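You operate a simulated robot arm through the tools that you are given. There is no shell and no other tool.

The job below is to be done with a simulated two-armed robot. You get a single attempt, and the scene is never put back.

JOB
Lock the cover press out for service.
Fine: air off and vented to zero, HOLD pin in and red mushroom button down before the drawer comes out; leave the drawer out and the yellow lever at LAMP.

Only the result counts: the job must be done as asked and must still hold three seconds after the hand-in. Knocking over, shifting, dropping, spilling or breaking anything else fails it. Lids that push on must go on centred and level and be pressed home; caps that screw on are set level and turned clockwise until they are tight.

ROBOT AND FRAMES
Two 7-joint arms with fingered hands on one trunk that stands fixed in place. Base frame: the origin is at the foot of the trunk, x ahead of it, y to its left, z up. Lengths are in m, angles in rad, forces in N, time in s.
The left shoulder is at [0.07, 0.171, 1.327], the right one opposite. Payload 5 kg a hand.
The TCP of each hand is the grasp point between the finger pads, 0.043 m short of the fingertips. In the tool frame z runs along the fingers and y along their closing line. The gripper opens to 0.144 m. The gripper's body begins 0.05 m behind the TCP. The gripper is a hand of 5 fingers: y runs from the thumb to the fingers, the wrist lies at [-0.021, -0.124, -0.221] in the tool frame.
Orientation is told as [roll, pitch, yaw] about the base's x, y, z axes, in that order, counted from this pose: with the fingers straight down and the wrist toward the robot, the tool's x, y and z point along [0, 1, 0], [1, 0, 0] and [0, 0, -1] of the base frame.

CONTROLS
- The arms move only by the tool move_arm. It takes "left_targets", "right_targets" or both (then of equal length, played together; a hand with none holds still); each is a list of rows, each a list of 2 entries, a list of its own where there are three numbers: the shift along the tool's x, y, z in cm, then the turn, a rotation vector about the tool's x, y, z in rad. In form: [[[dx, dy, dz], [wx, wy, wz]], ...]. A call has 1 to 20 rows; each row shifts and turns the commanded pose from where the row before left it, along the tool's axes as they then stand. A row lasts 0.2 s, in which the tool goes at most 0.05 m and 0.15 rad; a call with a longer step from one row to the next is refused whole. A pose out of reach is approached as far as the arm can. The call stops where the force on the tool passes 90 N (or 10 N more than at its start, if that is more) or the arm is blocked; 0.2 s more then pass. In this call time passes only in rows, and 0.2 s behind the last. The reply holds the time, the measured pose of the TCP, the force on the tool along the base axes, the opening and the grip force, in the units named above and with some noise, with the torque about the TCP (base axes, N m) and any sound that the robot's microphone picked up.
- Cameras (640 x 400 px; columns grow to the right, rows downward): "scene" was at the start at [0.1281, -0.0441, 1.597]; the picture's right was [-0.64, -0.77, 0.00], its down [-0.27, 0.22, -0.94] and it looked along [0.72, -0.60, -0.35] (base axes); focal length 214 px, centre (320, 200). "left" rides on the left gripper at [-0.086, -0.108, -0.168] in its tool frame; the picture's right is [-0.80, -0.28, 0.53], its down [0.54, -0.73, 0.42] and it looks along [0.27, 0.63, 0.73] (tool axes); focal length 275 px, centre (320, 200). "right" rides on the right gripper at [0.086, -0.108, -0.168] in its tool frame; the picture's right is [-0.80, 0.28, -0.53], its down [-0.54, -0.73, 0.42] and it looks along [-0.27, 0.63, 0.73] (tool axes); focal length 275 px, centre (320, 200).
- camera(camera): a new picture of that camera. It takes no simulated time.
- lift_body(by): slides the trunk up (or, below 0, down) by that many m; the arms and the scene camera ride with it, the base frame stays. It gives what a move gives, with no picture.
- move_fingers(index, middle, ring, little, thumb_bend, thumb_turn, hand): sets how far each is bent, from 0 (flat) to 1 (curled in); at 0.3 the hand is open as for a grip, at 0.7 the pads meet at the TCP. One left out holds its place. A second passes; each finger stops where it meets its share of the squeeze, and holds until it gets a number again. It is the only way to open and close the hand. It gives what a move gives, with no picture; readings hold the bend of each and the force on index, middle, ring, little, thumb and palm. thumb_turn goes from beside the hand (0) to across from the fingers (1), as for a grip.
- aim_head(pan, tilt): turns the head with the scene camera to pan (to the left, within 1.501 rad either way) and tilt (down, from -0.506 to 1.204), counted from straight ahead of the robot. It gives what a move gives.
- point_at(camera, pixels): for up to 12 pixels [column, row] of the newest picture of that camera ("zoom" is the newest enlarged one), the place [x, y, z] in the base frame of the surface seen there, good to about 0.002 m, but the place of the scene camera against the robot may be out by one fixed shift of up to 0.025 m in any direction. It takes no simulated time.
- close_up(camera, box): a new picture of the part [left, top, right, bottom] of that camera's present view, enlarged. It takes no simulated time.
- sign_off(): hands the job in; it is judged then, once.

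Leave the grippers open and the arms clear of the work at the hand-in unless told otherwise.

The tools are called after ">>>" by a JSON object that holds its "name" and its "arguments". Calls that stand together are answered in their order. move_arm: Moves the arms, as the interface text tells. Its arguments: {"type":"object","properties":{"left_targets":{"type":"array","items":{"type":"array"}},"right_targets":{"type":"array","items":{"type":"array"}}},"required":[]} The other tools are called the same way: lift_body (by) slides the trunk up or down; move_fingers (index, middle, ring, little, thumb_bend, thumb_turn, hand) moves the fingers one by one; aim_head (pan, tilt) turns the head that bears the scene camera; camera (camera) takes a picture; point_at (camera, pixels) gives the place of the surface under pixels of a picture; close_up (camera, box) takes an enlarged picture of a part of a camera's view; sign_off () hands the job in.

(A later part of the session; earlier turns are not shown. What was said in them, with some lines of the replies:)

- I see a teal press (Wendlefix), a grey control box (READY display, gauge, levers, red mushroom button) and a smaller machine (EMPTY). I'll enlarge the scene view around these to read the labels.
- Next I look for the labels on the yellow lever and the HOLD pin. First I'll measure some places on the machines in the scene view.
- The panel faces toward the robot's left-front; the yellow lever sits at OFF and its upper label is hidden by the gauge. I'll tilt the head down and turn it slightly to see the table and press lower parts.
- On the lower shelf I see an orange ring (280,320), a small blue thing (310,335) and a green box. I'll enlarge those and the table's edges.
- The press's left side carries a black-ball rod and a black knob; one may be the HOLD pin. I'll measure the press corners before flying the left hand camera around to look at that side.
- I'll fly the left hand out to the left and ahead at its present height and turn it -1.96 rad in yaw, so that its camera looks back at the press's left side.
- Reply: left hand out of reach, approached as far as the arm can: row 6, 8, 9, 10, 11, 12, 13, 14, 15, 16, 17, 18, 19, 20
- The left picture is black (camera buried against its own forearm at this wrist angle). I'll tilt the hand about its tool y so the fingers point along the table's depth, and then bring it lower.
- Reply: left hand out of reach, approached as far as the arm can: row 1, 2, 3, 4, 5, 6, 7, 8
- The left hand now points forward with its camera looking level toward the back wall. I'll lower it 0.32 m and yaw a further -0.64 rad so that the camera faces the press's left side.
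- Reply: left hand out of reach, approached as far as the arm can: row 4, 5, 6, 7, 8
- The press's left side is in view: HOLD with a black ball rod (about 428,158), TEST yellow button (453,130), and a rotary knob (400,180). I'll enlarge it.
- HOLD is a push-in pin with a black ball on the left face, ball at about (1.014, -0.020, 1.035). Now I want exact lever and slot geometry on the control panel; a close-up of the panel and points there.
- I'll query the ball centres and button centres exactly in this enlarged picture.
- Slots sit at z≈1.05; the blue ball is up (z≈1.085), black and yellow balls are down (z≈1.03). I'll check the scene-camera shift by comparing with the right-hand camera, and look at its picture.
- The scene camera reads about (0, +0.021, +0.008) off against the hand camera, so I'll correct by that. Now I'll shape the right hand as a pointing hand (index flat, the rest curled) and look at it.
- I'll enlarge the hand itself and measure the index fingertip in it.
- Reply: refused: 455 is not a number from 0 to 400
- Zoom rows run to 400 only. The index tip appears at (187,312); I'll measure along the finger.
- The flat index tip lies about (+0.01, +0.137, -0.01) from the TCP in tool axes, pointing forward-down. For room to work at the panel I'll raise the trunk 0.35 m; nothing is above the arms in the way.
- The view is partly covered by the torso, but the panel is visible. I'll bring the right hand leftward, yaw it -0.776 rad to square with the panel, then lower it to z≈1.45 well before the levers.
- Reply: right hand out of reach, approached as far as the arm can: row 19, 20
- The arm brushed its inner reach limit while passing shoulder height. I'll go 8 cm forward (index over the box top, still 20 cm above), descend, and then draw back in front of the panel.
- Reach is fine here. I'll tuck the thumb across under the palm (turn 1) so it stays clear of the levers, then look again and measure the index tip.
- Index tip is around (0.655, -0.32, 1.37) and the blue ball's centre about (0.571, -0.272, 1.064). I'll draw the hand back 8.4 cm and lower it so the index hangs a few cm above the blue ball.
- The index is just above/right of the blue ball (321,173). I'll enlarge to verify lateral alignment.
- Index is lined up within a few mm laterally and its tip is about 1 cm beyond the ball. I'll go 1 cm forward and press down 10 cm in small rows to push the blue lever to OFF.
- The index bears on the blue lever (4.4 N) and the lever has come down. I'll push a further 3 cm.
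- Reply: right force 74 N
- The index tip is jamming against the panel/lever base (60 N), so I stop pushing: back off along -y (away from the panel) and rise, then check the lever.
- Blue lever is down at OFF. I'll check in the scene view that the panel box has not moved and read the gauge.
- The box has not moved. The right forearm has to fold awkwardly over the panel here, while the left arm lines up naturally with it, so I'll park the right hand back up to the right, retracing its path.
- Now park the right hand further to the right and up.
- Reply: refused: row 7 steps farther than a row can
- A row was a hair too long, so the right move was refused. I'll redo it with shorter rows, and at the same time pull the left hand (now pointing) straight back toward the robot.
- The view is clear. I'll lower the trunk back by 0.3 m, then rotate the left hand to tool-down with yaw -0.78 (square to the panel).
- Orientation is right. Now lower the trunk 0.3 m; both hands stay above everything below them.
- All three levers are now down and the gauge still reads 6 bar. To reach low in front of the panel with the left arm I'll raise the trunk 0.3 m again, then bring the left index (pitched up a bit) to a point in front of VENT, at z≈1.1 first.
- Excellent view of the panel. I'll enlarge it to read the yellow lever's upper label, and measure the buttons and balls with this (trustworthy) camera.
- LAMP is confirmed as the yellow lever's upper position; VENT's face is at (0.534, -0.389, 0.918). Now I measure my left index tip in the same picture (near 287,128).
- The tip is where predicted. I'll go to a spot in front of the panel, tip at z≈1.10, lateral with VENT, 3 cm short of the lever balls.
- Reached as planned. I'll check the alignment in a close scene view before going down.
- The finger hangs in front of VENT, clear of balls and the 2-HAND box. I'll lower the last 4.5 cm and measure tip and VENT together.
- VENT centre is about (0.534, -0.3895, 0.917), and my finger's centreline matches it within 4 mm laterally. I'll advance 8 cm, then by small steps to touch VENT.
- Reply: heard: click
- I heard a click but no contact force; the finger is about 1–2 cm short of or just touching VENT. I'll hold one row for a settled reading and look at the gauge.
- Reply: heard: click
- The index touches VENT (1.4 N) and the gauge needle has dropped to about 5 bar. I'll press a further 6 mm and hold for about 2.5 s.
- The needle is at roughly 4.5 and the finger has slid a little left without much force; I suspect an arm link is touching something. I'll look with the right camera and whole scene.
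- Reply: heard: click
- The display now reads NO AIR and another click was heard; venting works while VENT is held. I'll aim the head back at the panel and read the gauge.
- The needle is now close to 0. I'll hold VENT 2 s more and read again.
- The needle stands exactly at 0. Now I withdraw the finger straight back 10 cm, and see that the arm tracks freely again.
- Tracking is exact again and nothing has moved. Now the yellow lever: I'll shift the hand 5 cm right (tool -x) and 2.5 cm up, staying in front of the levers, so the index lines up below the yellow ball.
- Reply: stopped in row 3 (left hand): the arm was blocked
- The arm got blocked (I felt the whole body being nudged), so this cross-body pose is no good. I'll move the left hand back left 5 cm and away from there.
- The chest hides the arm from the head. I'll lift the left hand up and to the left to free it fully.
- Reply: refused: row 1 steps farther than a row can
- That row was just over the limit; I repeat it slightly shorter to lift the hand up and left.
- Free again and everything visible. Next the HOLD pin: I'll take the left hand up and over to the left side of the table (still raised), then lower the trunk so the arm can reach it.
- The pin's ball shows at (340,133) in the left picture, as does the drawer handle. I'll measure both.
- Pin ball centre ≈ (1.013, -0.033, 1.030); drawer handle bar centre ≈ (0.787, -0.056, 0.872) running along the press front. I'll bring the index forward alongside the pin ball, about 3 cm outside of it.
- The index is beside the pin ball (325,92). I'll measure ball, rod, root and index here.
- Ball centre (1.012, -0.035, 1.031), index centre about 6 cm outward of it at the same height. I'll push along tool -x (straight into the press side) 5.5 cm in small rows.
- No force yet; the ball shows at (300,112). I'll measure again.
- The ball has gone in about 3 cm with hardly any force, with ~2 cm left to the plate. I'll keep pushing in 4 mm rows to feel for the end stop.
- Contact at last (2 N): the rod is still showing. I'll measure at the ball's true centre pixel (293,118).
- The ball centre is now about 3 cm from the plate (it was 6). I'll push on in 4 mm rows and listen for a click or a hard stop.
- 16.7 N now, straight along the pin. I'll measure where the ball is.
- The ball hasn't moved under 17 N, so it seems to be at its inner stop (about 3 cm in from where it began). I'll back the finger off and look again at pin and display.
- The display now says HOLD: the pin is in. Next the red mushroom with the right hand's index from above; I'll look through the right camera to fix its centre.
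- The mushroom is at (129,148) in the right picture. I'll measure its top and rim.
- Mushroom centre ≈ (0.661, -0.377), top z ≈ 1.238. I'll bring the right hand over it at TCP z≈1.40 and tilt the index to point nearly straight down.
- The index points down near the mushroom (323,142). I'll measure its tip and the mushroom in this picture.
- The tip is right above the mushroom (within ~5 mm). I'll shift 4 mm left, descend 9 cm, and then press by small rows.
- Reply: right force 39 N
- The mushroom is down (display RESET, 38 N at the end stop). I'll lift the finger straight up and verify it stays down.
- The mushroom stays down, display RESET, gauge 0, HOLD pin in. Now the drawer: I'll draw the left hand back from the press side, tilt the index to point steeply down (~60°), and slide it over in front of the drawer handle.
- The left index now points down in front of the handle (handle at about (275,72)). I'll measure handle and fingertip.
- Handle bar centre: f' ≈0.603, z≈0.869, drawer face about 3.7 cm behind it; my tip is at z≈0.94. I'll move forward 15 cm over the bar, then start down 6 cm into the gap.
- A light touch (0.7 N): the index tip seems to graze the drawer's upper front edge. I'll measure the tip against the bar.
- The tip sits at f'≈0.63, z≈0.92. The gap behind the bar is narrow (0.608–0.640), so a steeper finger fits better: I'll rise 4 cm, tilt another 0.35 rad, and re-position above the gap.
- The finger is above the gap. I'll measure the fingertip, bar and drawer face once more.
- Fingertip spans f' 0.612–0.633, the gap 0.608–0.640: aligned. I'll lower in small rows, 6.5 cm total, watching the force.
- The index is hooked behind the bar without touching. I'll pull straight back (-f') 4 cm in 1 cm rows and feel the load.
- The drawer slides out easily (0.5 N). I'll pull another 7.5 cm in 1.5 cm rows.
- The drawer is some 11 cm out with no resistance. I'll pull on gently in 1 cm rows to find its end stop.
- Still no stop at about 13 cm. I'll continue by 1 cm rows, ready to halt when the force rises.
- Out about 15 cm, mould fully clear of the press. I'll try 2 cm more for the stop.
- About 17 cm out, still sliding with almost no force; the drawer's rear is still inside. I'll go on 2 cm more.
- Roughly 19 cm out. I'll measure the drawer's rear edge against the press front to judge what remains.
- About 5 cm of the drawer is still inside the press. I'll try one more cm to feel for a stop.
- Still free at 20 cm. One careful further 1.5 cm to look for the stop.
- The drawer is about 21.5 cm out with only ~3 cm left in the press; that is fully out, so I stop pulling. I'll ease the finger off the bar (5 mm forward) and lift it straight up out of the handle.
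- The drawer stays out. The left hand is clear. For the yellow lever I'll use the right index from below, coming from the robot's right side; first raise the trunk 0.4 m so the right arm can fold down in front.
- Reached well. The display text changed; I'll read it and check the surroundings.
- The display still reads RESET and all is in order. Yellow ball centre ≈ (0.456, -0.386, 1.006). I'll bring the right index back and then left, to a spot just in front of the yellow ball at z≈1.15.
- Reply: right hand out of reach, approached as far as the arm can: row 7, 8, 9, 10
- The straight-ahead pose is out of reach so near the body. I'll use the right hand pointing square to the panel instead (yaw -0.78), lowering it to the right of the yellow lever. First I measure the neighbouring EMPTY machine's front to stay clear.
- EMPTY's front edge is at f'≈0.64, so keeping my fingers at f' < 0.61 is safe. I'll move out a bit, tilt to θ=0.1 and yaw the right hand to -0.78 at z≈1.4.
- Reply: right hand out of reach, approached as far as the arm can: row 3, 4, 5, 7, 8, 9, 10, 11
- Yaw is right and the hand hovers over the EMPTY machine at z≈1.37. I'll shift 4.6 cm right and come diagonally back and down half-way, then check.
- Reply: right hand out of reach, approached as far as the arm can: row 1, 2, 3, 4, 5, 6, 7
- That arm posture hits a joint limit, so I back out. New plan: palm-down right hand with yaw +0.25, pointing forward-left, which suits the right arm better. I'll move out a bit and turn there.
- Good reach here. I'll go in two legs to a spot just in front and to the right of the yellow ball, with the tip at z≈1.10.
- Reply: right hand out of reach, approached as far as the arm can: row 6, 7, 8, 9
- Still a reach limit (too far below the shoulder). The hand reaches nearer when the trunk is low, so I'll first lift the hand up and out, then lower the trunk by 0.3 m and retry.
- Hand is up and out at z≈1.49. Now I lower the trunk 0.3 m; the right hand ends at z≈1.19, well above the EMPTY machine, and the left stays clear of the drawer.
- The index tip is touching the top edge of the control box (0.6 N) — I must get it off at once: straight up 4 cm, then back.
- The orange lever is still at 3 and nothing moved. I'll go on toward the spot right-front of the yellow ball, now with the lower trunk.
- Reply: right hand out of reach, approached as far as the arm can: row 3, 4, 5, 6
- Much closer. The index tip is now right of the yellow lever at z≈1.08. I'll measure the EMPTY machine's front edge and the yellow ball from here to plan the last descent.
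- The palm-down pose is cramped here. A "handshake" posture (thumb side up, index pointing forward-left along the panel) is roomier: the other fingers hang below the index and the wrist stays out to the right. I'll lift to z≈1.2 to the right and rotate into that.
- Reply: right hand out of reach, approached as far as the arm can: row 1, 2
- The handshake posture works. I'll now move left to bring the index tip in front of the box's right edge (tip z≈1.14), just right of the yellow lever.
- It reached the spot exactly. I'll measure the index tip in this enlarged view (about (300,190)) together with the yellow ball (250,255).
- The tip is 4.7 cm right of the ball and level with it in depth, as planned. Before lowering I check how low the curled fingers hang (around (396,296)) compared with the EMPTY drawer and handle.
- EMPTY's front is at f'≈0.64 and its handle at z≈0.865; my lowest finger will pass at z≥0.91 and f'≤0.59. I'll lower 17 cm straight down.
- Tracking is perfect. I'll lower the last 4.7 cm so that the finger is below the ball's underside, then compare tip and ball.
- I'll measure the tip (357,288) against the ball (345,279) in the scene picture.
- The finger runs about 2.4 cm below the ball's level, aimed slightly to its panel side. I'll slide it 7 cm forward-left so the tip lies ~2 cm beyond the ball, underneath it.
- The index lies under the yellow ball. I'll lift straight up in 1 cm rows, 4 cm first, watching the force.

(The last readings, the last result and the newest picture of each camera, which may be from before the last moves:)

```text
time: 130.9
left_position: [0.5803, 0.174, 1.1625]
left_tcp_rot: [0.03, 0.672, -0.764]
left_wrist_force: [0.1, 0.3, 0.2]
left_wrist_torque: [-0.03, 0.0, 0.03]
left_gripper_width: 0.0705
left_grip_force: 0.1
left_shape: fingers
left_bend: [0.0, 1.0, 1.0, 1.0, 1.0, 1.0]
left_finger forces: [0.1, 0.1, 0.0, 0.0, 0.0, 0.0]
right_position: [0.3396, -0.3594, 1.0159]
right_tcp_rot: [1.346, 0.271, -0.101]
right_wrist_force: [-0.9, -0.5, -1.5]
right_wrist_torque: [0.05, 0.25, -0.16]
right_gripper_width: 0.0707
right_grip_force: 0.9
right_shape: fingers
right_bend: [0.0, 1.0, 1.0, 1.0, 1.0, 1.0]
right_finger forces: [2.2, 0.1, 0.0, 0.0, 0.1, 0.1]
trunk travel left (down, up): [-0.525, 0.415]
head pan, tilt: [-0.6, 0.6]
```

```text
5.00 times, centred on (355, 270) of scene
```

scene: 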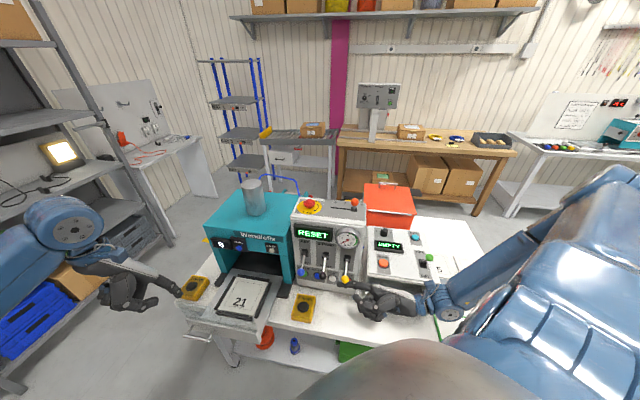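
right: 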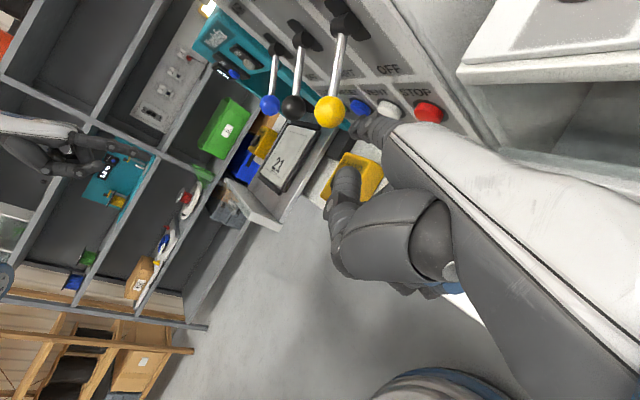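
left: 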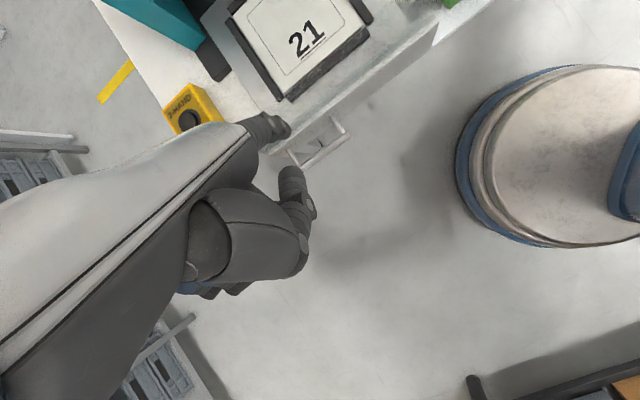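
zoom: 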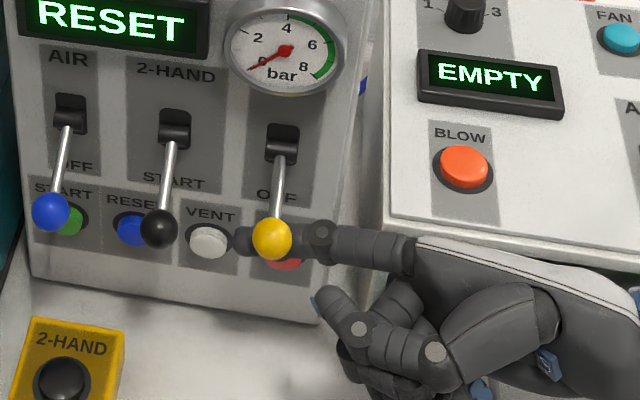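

The finger bears under the rod just behind the ball (2.2 N) and the lever is starting to rise. I'll lift on, 4 cm more.

>>> {"name": "move_arm", "arguments": {"right_targets": [[[0.939, -0.265, -0.216], [0, 0, 0]], [[0.939, -0.265, -0.216], [0, 0, 0]], [[0.939, -0.265, -0.216], [0, 0, 0]]]}}

>>> {"name": "close_up", "arguments": {"camera": "scene", "box": [310, 230, 400, 310]}}

```text
time: 131.7
left_position: [0.5808, 0.1751, 1.1632]
left_tcp_rot: [0.029, 0.673, -0.764]
left_wrist_force: [-0.8, -0.2, 0.1]
left_wrist_torque: [0.02, 0.0, -0.01]
left_gripper_width: 0.0705
left_grip_force: 0.1
left_shape: fingers
left_bend: [0.0, 1.0, 1.0, 1.0, 1.0, 1.0]
left_finger forces: [0.0, 0.0, 0.0, 0.2, 0.0, 0.0]
right_position: [0.3401, -0.36, 1.0454]
right_tcp_rot: [1.345, 0.268, -0.104]
right_wrist_force: [-0.1, 0.8, -0.5]
right_wrist_torque: [0.02, 0.02, 0.01]
right_gripper_width: 0.0712
right_grip_force: 0.0
right_shape: fingers
right_bend: [0.0, 1.0, 1.0, 1.0, 1.0, 1.0]
right_finger forces: [0.0, 0.0, 0.1, 0.0, 0.0, 0.0]
trunk travel left (down, up): [-0.525, 0.415]
head pan, tilt: [-0.6, 0.6]
```

```text
5.00 times, centred on (355, 270) of scene
```

zoom: 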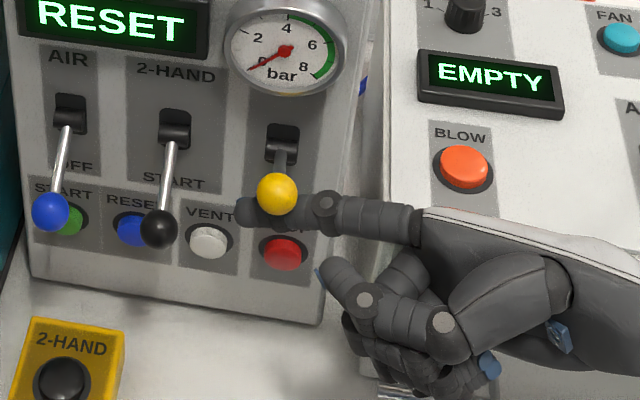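

The lever has snapped up (force gone, ball now high). I'll lower the finger 3 cm, withdraw it the way it came, and check the lever.

>>> {"name": "move_arm", "arguments": {"right_targets": [[[-1.5, 0.42, 0.34], [0, 0, 0]], [[-1.5, 0.42, 0.34], [0, 0, 0]], [[-1.18, -2.3, -2.32], [0, 0, 0]], [[-1.18, -2.3, -2.32], [0, 0, 0]], [[0, 0, 0], [0, 0, 0]]]}}

>>> {"name": "camera", "arguments": {"camera": "scene"}}

>>> {"name": "close_up", "arguments": {"camera": "scene", "box": [290, 190, 390, 300]}}

>>> {"name": "point_at", "arguments": {"camera": "scene", "pixels": [[347, 269], [324, 276], [303, 272]]}}

```text
time: 132.9
left_position: [0.5815, 0.1743, 1.1628]
left_tcp_rot: [0.029, 0.675, -0.765]
left_wrist_force: [0.0, -0.5, 0.1]
left_wrist_torque: [-0.02, -0.01, 0.0]
left_gripper_width: 0.0705
left_grip_force: 0.1
left_shape: fingers
left_bend: [0.0, 1.0, 1.0, 1.0, 1.0, 1.0]
left_finger forces: [0.1, 0.0, 0.0, 0.0, 0.1, 0.0]
right_position: [0.2865, -0.406, 1.0132]
right_tcp_rot: [1.345, 0.272, -0.102]
right_wrist_force: [-0.3, -0.2, -0.9]
right_wrist_torque: [-0.03, -0.01, 0.01]
right_gripper_width: 0.0714
right_grip_force: 0.0
right_shape: fingers
right_bend: [0.0, 1.0, 1.0, 1.0, 1.0, 1.0]
right_finger forces: [0.1, 0.0, 0.1, 0.0, 0.1, 0.0]
trunk travel left (down, up): [-0.525, 0.415]
head pan, tilt: [-0.6, 0.6]
```

```text
taken
```

scene: 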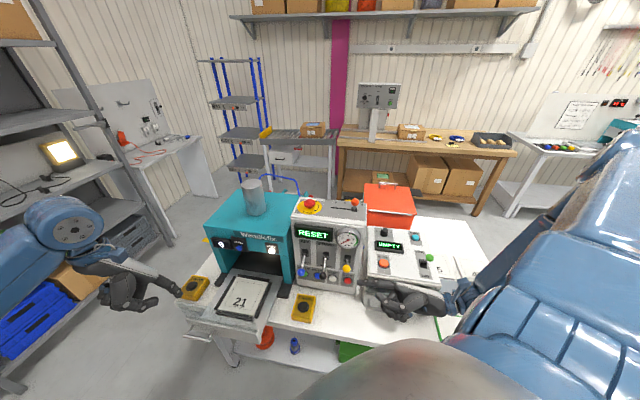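

```text
3.64 times, centred on (340, 245) of scene
```

zoom: 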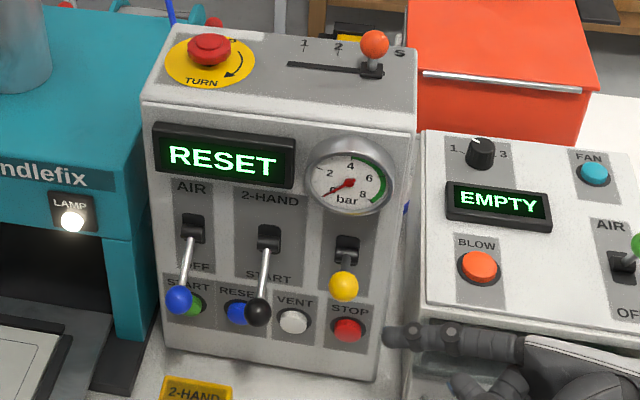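

```text
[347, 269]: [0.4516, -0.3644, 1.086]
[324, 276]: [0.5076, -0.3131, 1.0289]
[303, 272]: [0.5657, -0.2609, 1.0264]
```

Yellow lever is up at LAMP (ball at the same height the blue one had when up) and the press's LAMP is lit. Now I withdraw the right hand along its way in: up, right, then higher.

>>> {"name": "move_arm", "arguments": {"right_targets": [[[3.99, -1.13, -0.92], [0, 0, 0]], [[3.99, -1.13, -0.92], [0, 0, 0]], [[3.99, -1.13, -0.92], [0, 0, 0]], [[0.77, 0.53, -4.42], [0, 0, 0]], [[0.77, 0.53, -4.42], [0, 0, 0]], [[0.77, 0.53, -4.42], [0, 0, 0]], [[3.99, -1.13, -0.92], [0, 0, 0]], [[3.99, -1.13, -0.92], [0, 0, 0]], [[3.99, -1.13, -0.92], [0, 0, 0]], [[3.99, -1.13, -0.92], [0, 0, 0]], [[0, 0, 0], [0, 0, 0]]]}}

>>> {"name": "camera", "arguments": {"camera": "scene"}}

>>> {"name": "camera", "arguments": {"camera": "right"}}

```text
time: 135.3
left_position: [0.5806, 0.1755, 1.1624]
left_tcp_rot: [0.028, 0.673, -0.764]
left_wrist_force: [-0.5, -0.4, -1.3]
left_wrist_torque: [-0.01, 0.01, 0.0]
left_gripper_width: 0.0704
left_grip_force: 0.1
left_shape: fingers
left_bend: [0.0, 1.0, 1.0, 1.0, 1.0, 1.0]
left_finger forces: [0.1, 0.0, 0.0, 0.1, 0.0, 0.0]
right_position: [0.3046, -0.5332, 1.3576]
right_tcp_rot: [1.347, 0.271, -0.103]
right_wrist_force: [0.2, 0.4, -0.3]
right_wrist_torque: [0.01, 0.01, 0.01]
right_gripper_width: 0.0708
right_grip_force: 0.1
right_shape: fingers
right_bend: [0.0, 1.0, 1.0, 1.0, 1.0, 1.0]
right_finger forces: [0.0, 0.0, 0.0, 0.1, 0.0, 0.0]
trunk travel left (down, up): [-0.525, 0.415]
head pan, tilt: [-0.6, 0.6]
```

```text
taken
```

scene: 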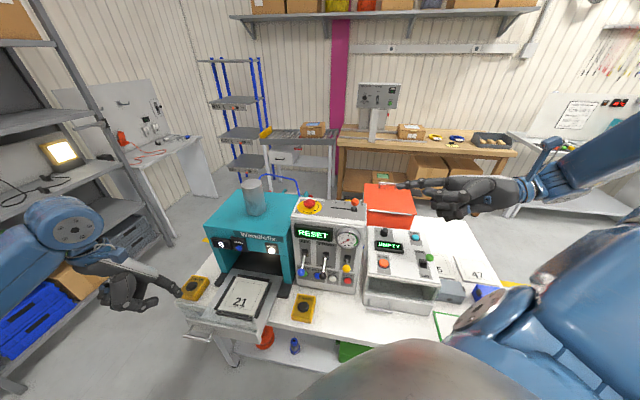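

```text
taken
```

right: 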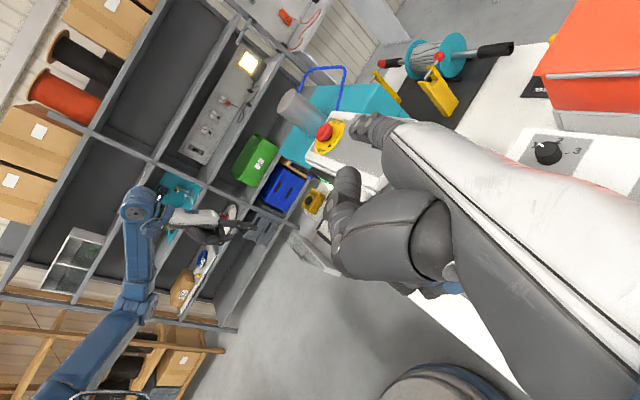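

Right hand is clear at z≈1.36. I'll open it, and move the left hand up and left, turning it so its camera can verify the HOLD pin.

>>> {"name": "move_fingers", "arguments": {"hand": "right", "index": 0.3, "middle": 0.3, "ring": 0.3, "little": 0.3, "thumb_bend": 0.3, "thumb_turn": 1.0}}

>>> {"name": "move_arm", "arguments": {"left_targets": [[[3.58, -0.21, -2.32], [0, 0, 0]], [[3.58, -0.21, -2.32], [0, 0, 0]], [[3.58, -0.21, -2.32], [0, 0, 0]], [[3.58, -0.21, -2.32], [0, 0, 0]], [[3.58, -0.21, -2.32], [0, 0, 0]], [[0, 0, 0], [-0.143, 0, 0]], [[0, 0, 0], [-0.143, 0, 0]], [[0, 0, 0], [-0.143, 0, 0]], [[0, 0, 0], [-0.143, 0, 0]], [[0, 0, 0], [-0.143, 0, 0]], [[0, 0, 0], [-0.143, 0, 0]], [[0, 0, 0], [-0.143, 0, 0]], [[0, 0, 0], [0, 0, 0]]]}}

>>> {"name": "camera", "arguments": {"camera": "left"}}

>>> {"name": "camera", "arguments": {"camera": "scene"}}

```text
time: 136.3
left_position: [0.5804, 0.1754, 1.163]
left_tcp_rot: [0.03, 0.672, -0.767]
left_wrist_force: [-0.4, -2.0, 0.3]
left_wrist_torque: [-0.04, -0.01, -0.05]
left_gripper_width: 0.0706
left_grip_force: 0.0
left_shape: fingers
left_bend: [0.0, 1.0, 1.0, 1.0, 1.0, 1.0]
left_finger forces: [0.0, 0.0, 0.1, 0.0, 0.1, 0.0]
right_position: [0.3028, -0.5318, 1.3567]
right_tcp_rot: [1.347, 0.268, -0.103]
right_wrist_force: [-0.6, -0.1, 0.5]
right_wrist_torque: [-0.01, 0.0, -0.02]
right_gripper_width: 0.1492
right_grip_force: 0.1
right_shape: fingers
right_bend: [0.3, 0.3, 0.3, 0.3, 0.3, 0.98]
right_finger forces: [0.0, 0.0, 0.0, 0.0, 0.1, 0.0]
trunk travel left (down, up): [-0.525, 0.415]
head pan, tilt: [-0.6, 0.6]
```

```text
time: 139.1
left_position: [0.7522, 0.2551, 1.2645]
left_tcp_rot: [0.024, -0.332, -0.791]
left_wrist_force: [0.4, 0.2, -0.2]
left_wrist_torque: [-0.01, -0.03, 0.0]
left_gripper_width: 0.0703
left_grip_force: 0.0
left_shape: fingers
left_bend: [0.0, 1.0, 1.0, 1.0, 1.0, 1.0]
left_finger forces: [0.0, 0.0, 0.1, 0.0, 0.0, 0.0]
right_position: [0.3038, -0.5313, 1.3564]
right_tcp_rot: [1.348, 0.268, -0.103]
right_wrist_force: [0.3, -0.2, -1.2]
right_wrist_torque: [0.02, -0.01, 0.05]
right_gripper_width: 0.1494
right_grip_force: 0.1
right_shape: fingers
right_bend: [0.3, 0.3, 0.3, 0.3, 0.3, 0.98]
right_finger forces: [0.0, 0.0, 0.0, 0.0, 0.0, 0.0]
trunk travel left (down, up): [-0.525, 0.415]
head pan, tilt: [-0.6, 0.6]
```

```text
taken
```

left: 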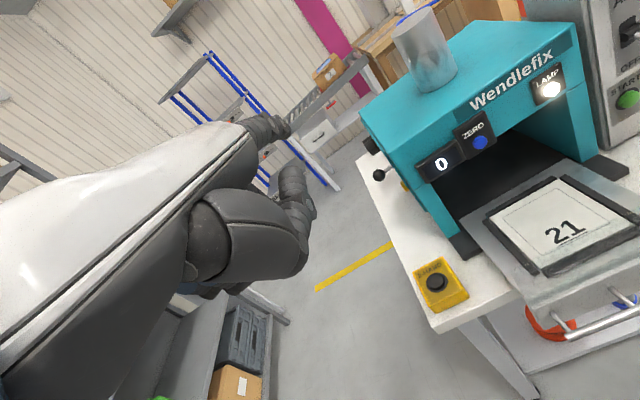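

```text
taken
```

scene: 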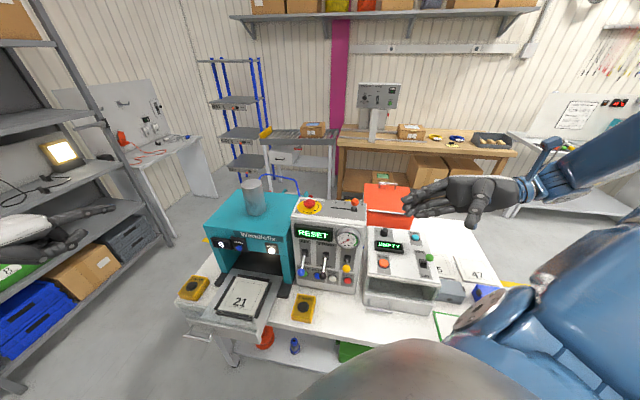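

The pin's ball is visible at (379,175). I'll confirm its place and take a closer look at it and the drawer.

>>> {"name": "point_at", "arguments": {"camera": "left", "pixels": [[379, 175], [437, 282], [560, 280], [500, 190], [530, 270], [600, 200]]}}

>>> {"name": "close_up", "arguments": {"camera": "left", "box": [340, 130, 480, 260]}}

>>> {"name": "close_up", "arguments": {"camera": "scene", "box": [170, 170, 390, 350]}}

```text
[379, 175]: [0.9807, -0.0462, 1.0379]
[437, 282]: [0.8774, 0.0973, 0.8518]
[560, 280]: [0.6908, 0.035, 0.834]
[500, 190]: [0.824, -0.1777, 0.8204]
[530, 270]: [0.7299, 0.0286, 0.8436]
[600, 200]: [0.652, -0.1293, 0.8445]
```

```text
3.08 times, centred on (410, 195) of left
```

zoom: 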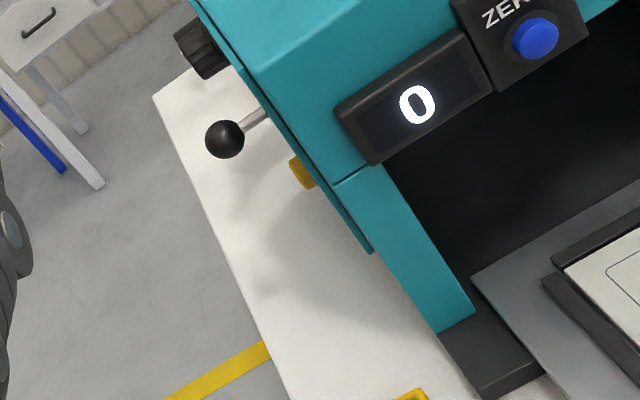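

```text
2.22 times, centred on (280, 260) of scene
```

zoom: 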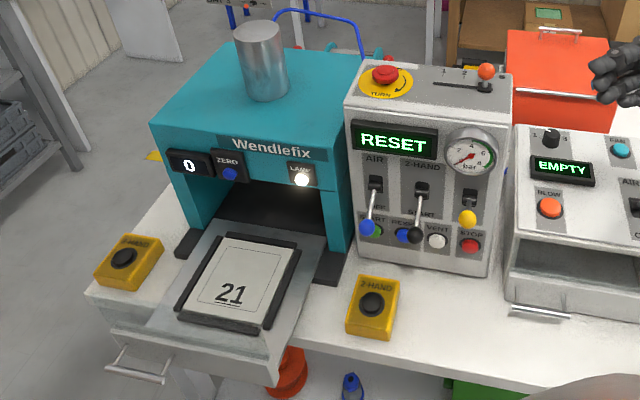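

The pin is still in, the drawer out, LAMP lit, lever up, gauge 0. I'll open the left hand and raise the trunk 0.2 m so both arms are well clear.

>>> {"name": "move_fingers", "arguments": {"hand": "left", "index": 0.3, "middle": 0.3, "ring": 0.3, "little": 0.3, "thumb_bend": 0.3, "thumb_turn": 1.0}}

>>> {"name": "lift_body", "arguments": {"by": 0.2}}

>>> {"name": "camera", "arguments": {"camera": "scene"}}

>>> {"name": "close_up", "arguments": {"camera": "scene", "box": [190, 200, 410, 380]}}

>>> {"name": "camera", "arguments": {"camera": "left"}}

```text
time: 140.1
left_position: [0.7504, 0.2559, 1.2657]
left_tcp_rot: [0.025, -0.328, -0.79]
left_wrist_force: [0.0, 0.0, -0.3]
left_wrist_torque: [-0.03, 0.0, -0.01]
left_gripper_width: 0.1495
left_grip_force: 0.0
left_shape: fingers
left_bend: [0.3, 0.3, 0.3, 0.3, 0.3, 0.98]
left_finger forces: [0.0, 0.0, 0.0, 0.0, 0.0, 0.0]
right_position: [0.3036, -0.5327, 1.3576]
right_tcp_rot: [1.347, 0.269, -0.102]
right_wrist_force: [0.1, 0.4, 0.9]
right_wrist_torque: [0.0, 0.02, 0.0]
right_gripper_width: 0.1494
right_grip_force: 0.0
right_shape: fingers
right_bend: [0.3, 0.3, 0.3, 0.3, 0.3, 0.98]
right_finger forces: [0.0, 0.0, 0.1, 0.1, 0.0, 0.0]
trunk travel left (down, up): [-0.525, 0.415]
head pan, tilt: [-0.6, 0.6]
```

```text
time: 142.3
left_position: [0.7519, 0.254, 1.4644]
left_tcp_rot: [0.024, -0.33, -0.791]
left_wrist_force: [0.4, 1.2, 0.4]
left_wrist_torque: [0.02, -0.01, 0.01]
left_gripper_width: 0.1495
left_grip_force: 0.0
left_shape: fingers
left_bend: [0.3, 0.3, 0.3, 0.3, 0.3, 0.98]
left_finger forces: [0.0, 0.0, 0.0, 0.0, 0.1, 0.0]
right_position: [0.3033, -0.5314, 1.5576]
right_tcp_rot: [1.346, 0.27, -0.103]
right_wrist_force: [-0.6, 0.2, -0.4]
right_wrist_torque: [0.05, 0.0, 0.0]
right_gripper_width: 0.1495
right_grip_force: 0.1
right_shape: fingers
right_bend: [0.3, 0.3, 0.3, 0.3, 0.3, 0.98]
right_finger forces: [0.1, 0.0, 0.0, 0.1, 0.0, 0.0]
trunk travel left (down, up): [-0.725, 0.215]
head pan, tilt: [-0.6, 0.6]
```

```text
taken
```

scene: 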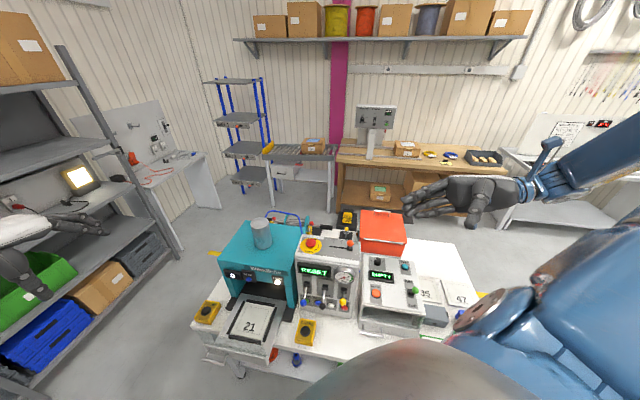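

```text
2.22 times, centred on (300, 290) of scene
```

zoom: 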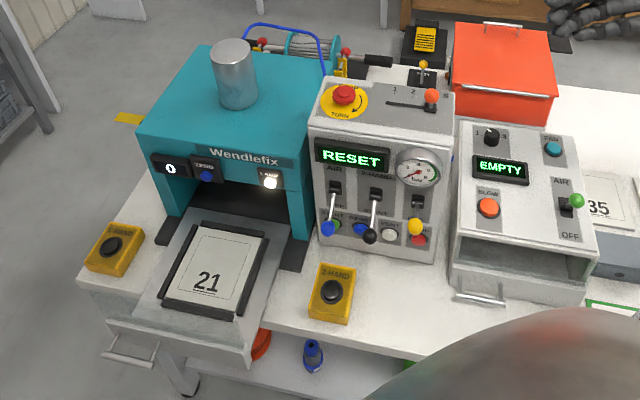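

```text
taken
```

left: 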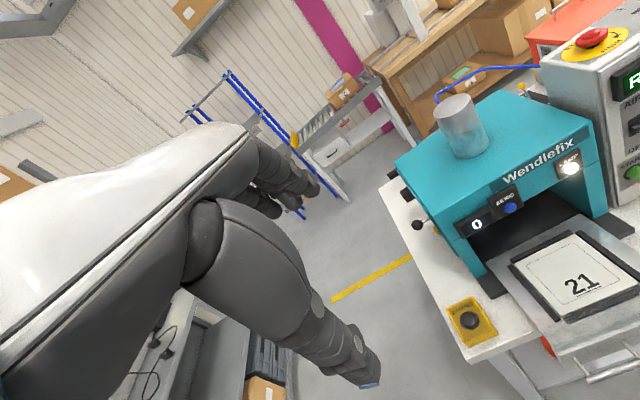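

Everything looks right: blue lever OFF, yellow lever at LAMP with the lamp lit, mushroom down, drawer out, pin in, both hands open and clear. One last close look at the gauge and levers.

>>> {"name": "close_up", "arguments": {"camera": "scene", "box": [295, 230, 360, 320]}}

```text
4.44 times, centred on (328, 275) of scene
```

zoom: 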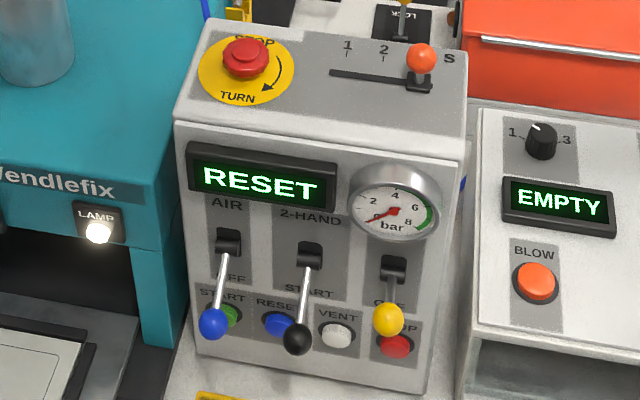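

The gauge is at 0, the blue lever at OFF, black unchanged, yellow up at LAMP, mushroom down. I hand the job in.

>>> {"name": "sign_off", "arguments": {}}

```text
The job is handed in.
```

The cover press is locked out for service, and I have handed the job in. I checked these points in the last pictures before handing in:

- **Air:** The blue lever is at OFF. I held VENT until the gauge read 0, and it still reads 0.
- **HOLD pin:** It is pushed in to its stop. The display read HOLD after that and reads RESET now that the mushroom is down.
- **Red mushroom button:** It is down and stayed down after I let go.
- **Drawer:** I pulled it out only after the air, the pin and the mushroom were done. It is about 21 cm out with roughly 3 cm still inside the press. I felt no end stop, so I stopped there.
- **Yellow lever:** It is up at LAMP, and the press lamp is lit.

My fingers touched three things they should not have or pressed too hard:

- **Blue lever:** The index jammed against the panel at about 60 N while I pushed the lever to OFF. The box had not moved when I measured it afterwards.
- **Control box:** The right index grazed its top edge at 0.6 N. The orange lever beside it stayed at 3.
- **Left arm:** It was blocked once while reaching across, and I backed it off. I saw nothing moved.

Both hands are open and the arms are raised clear of the work.
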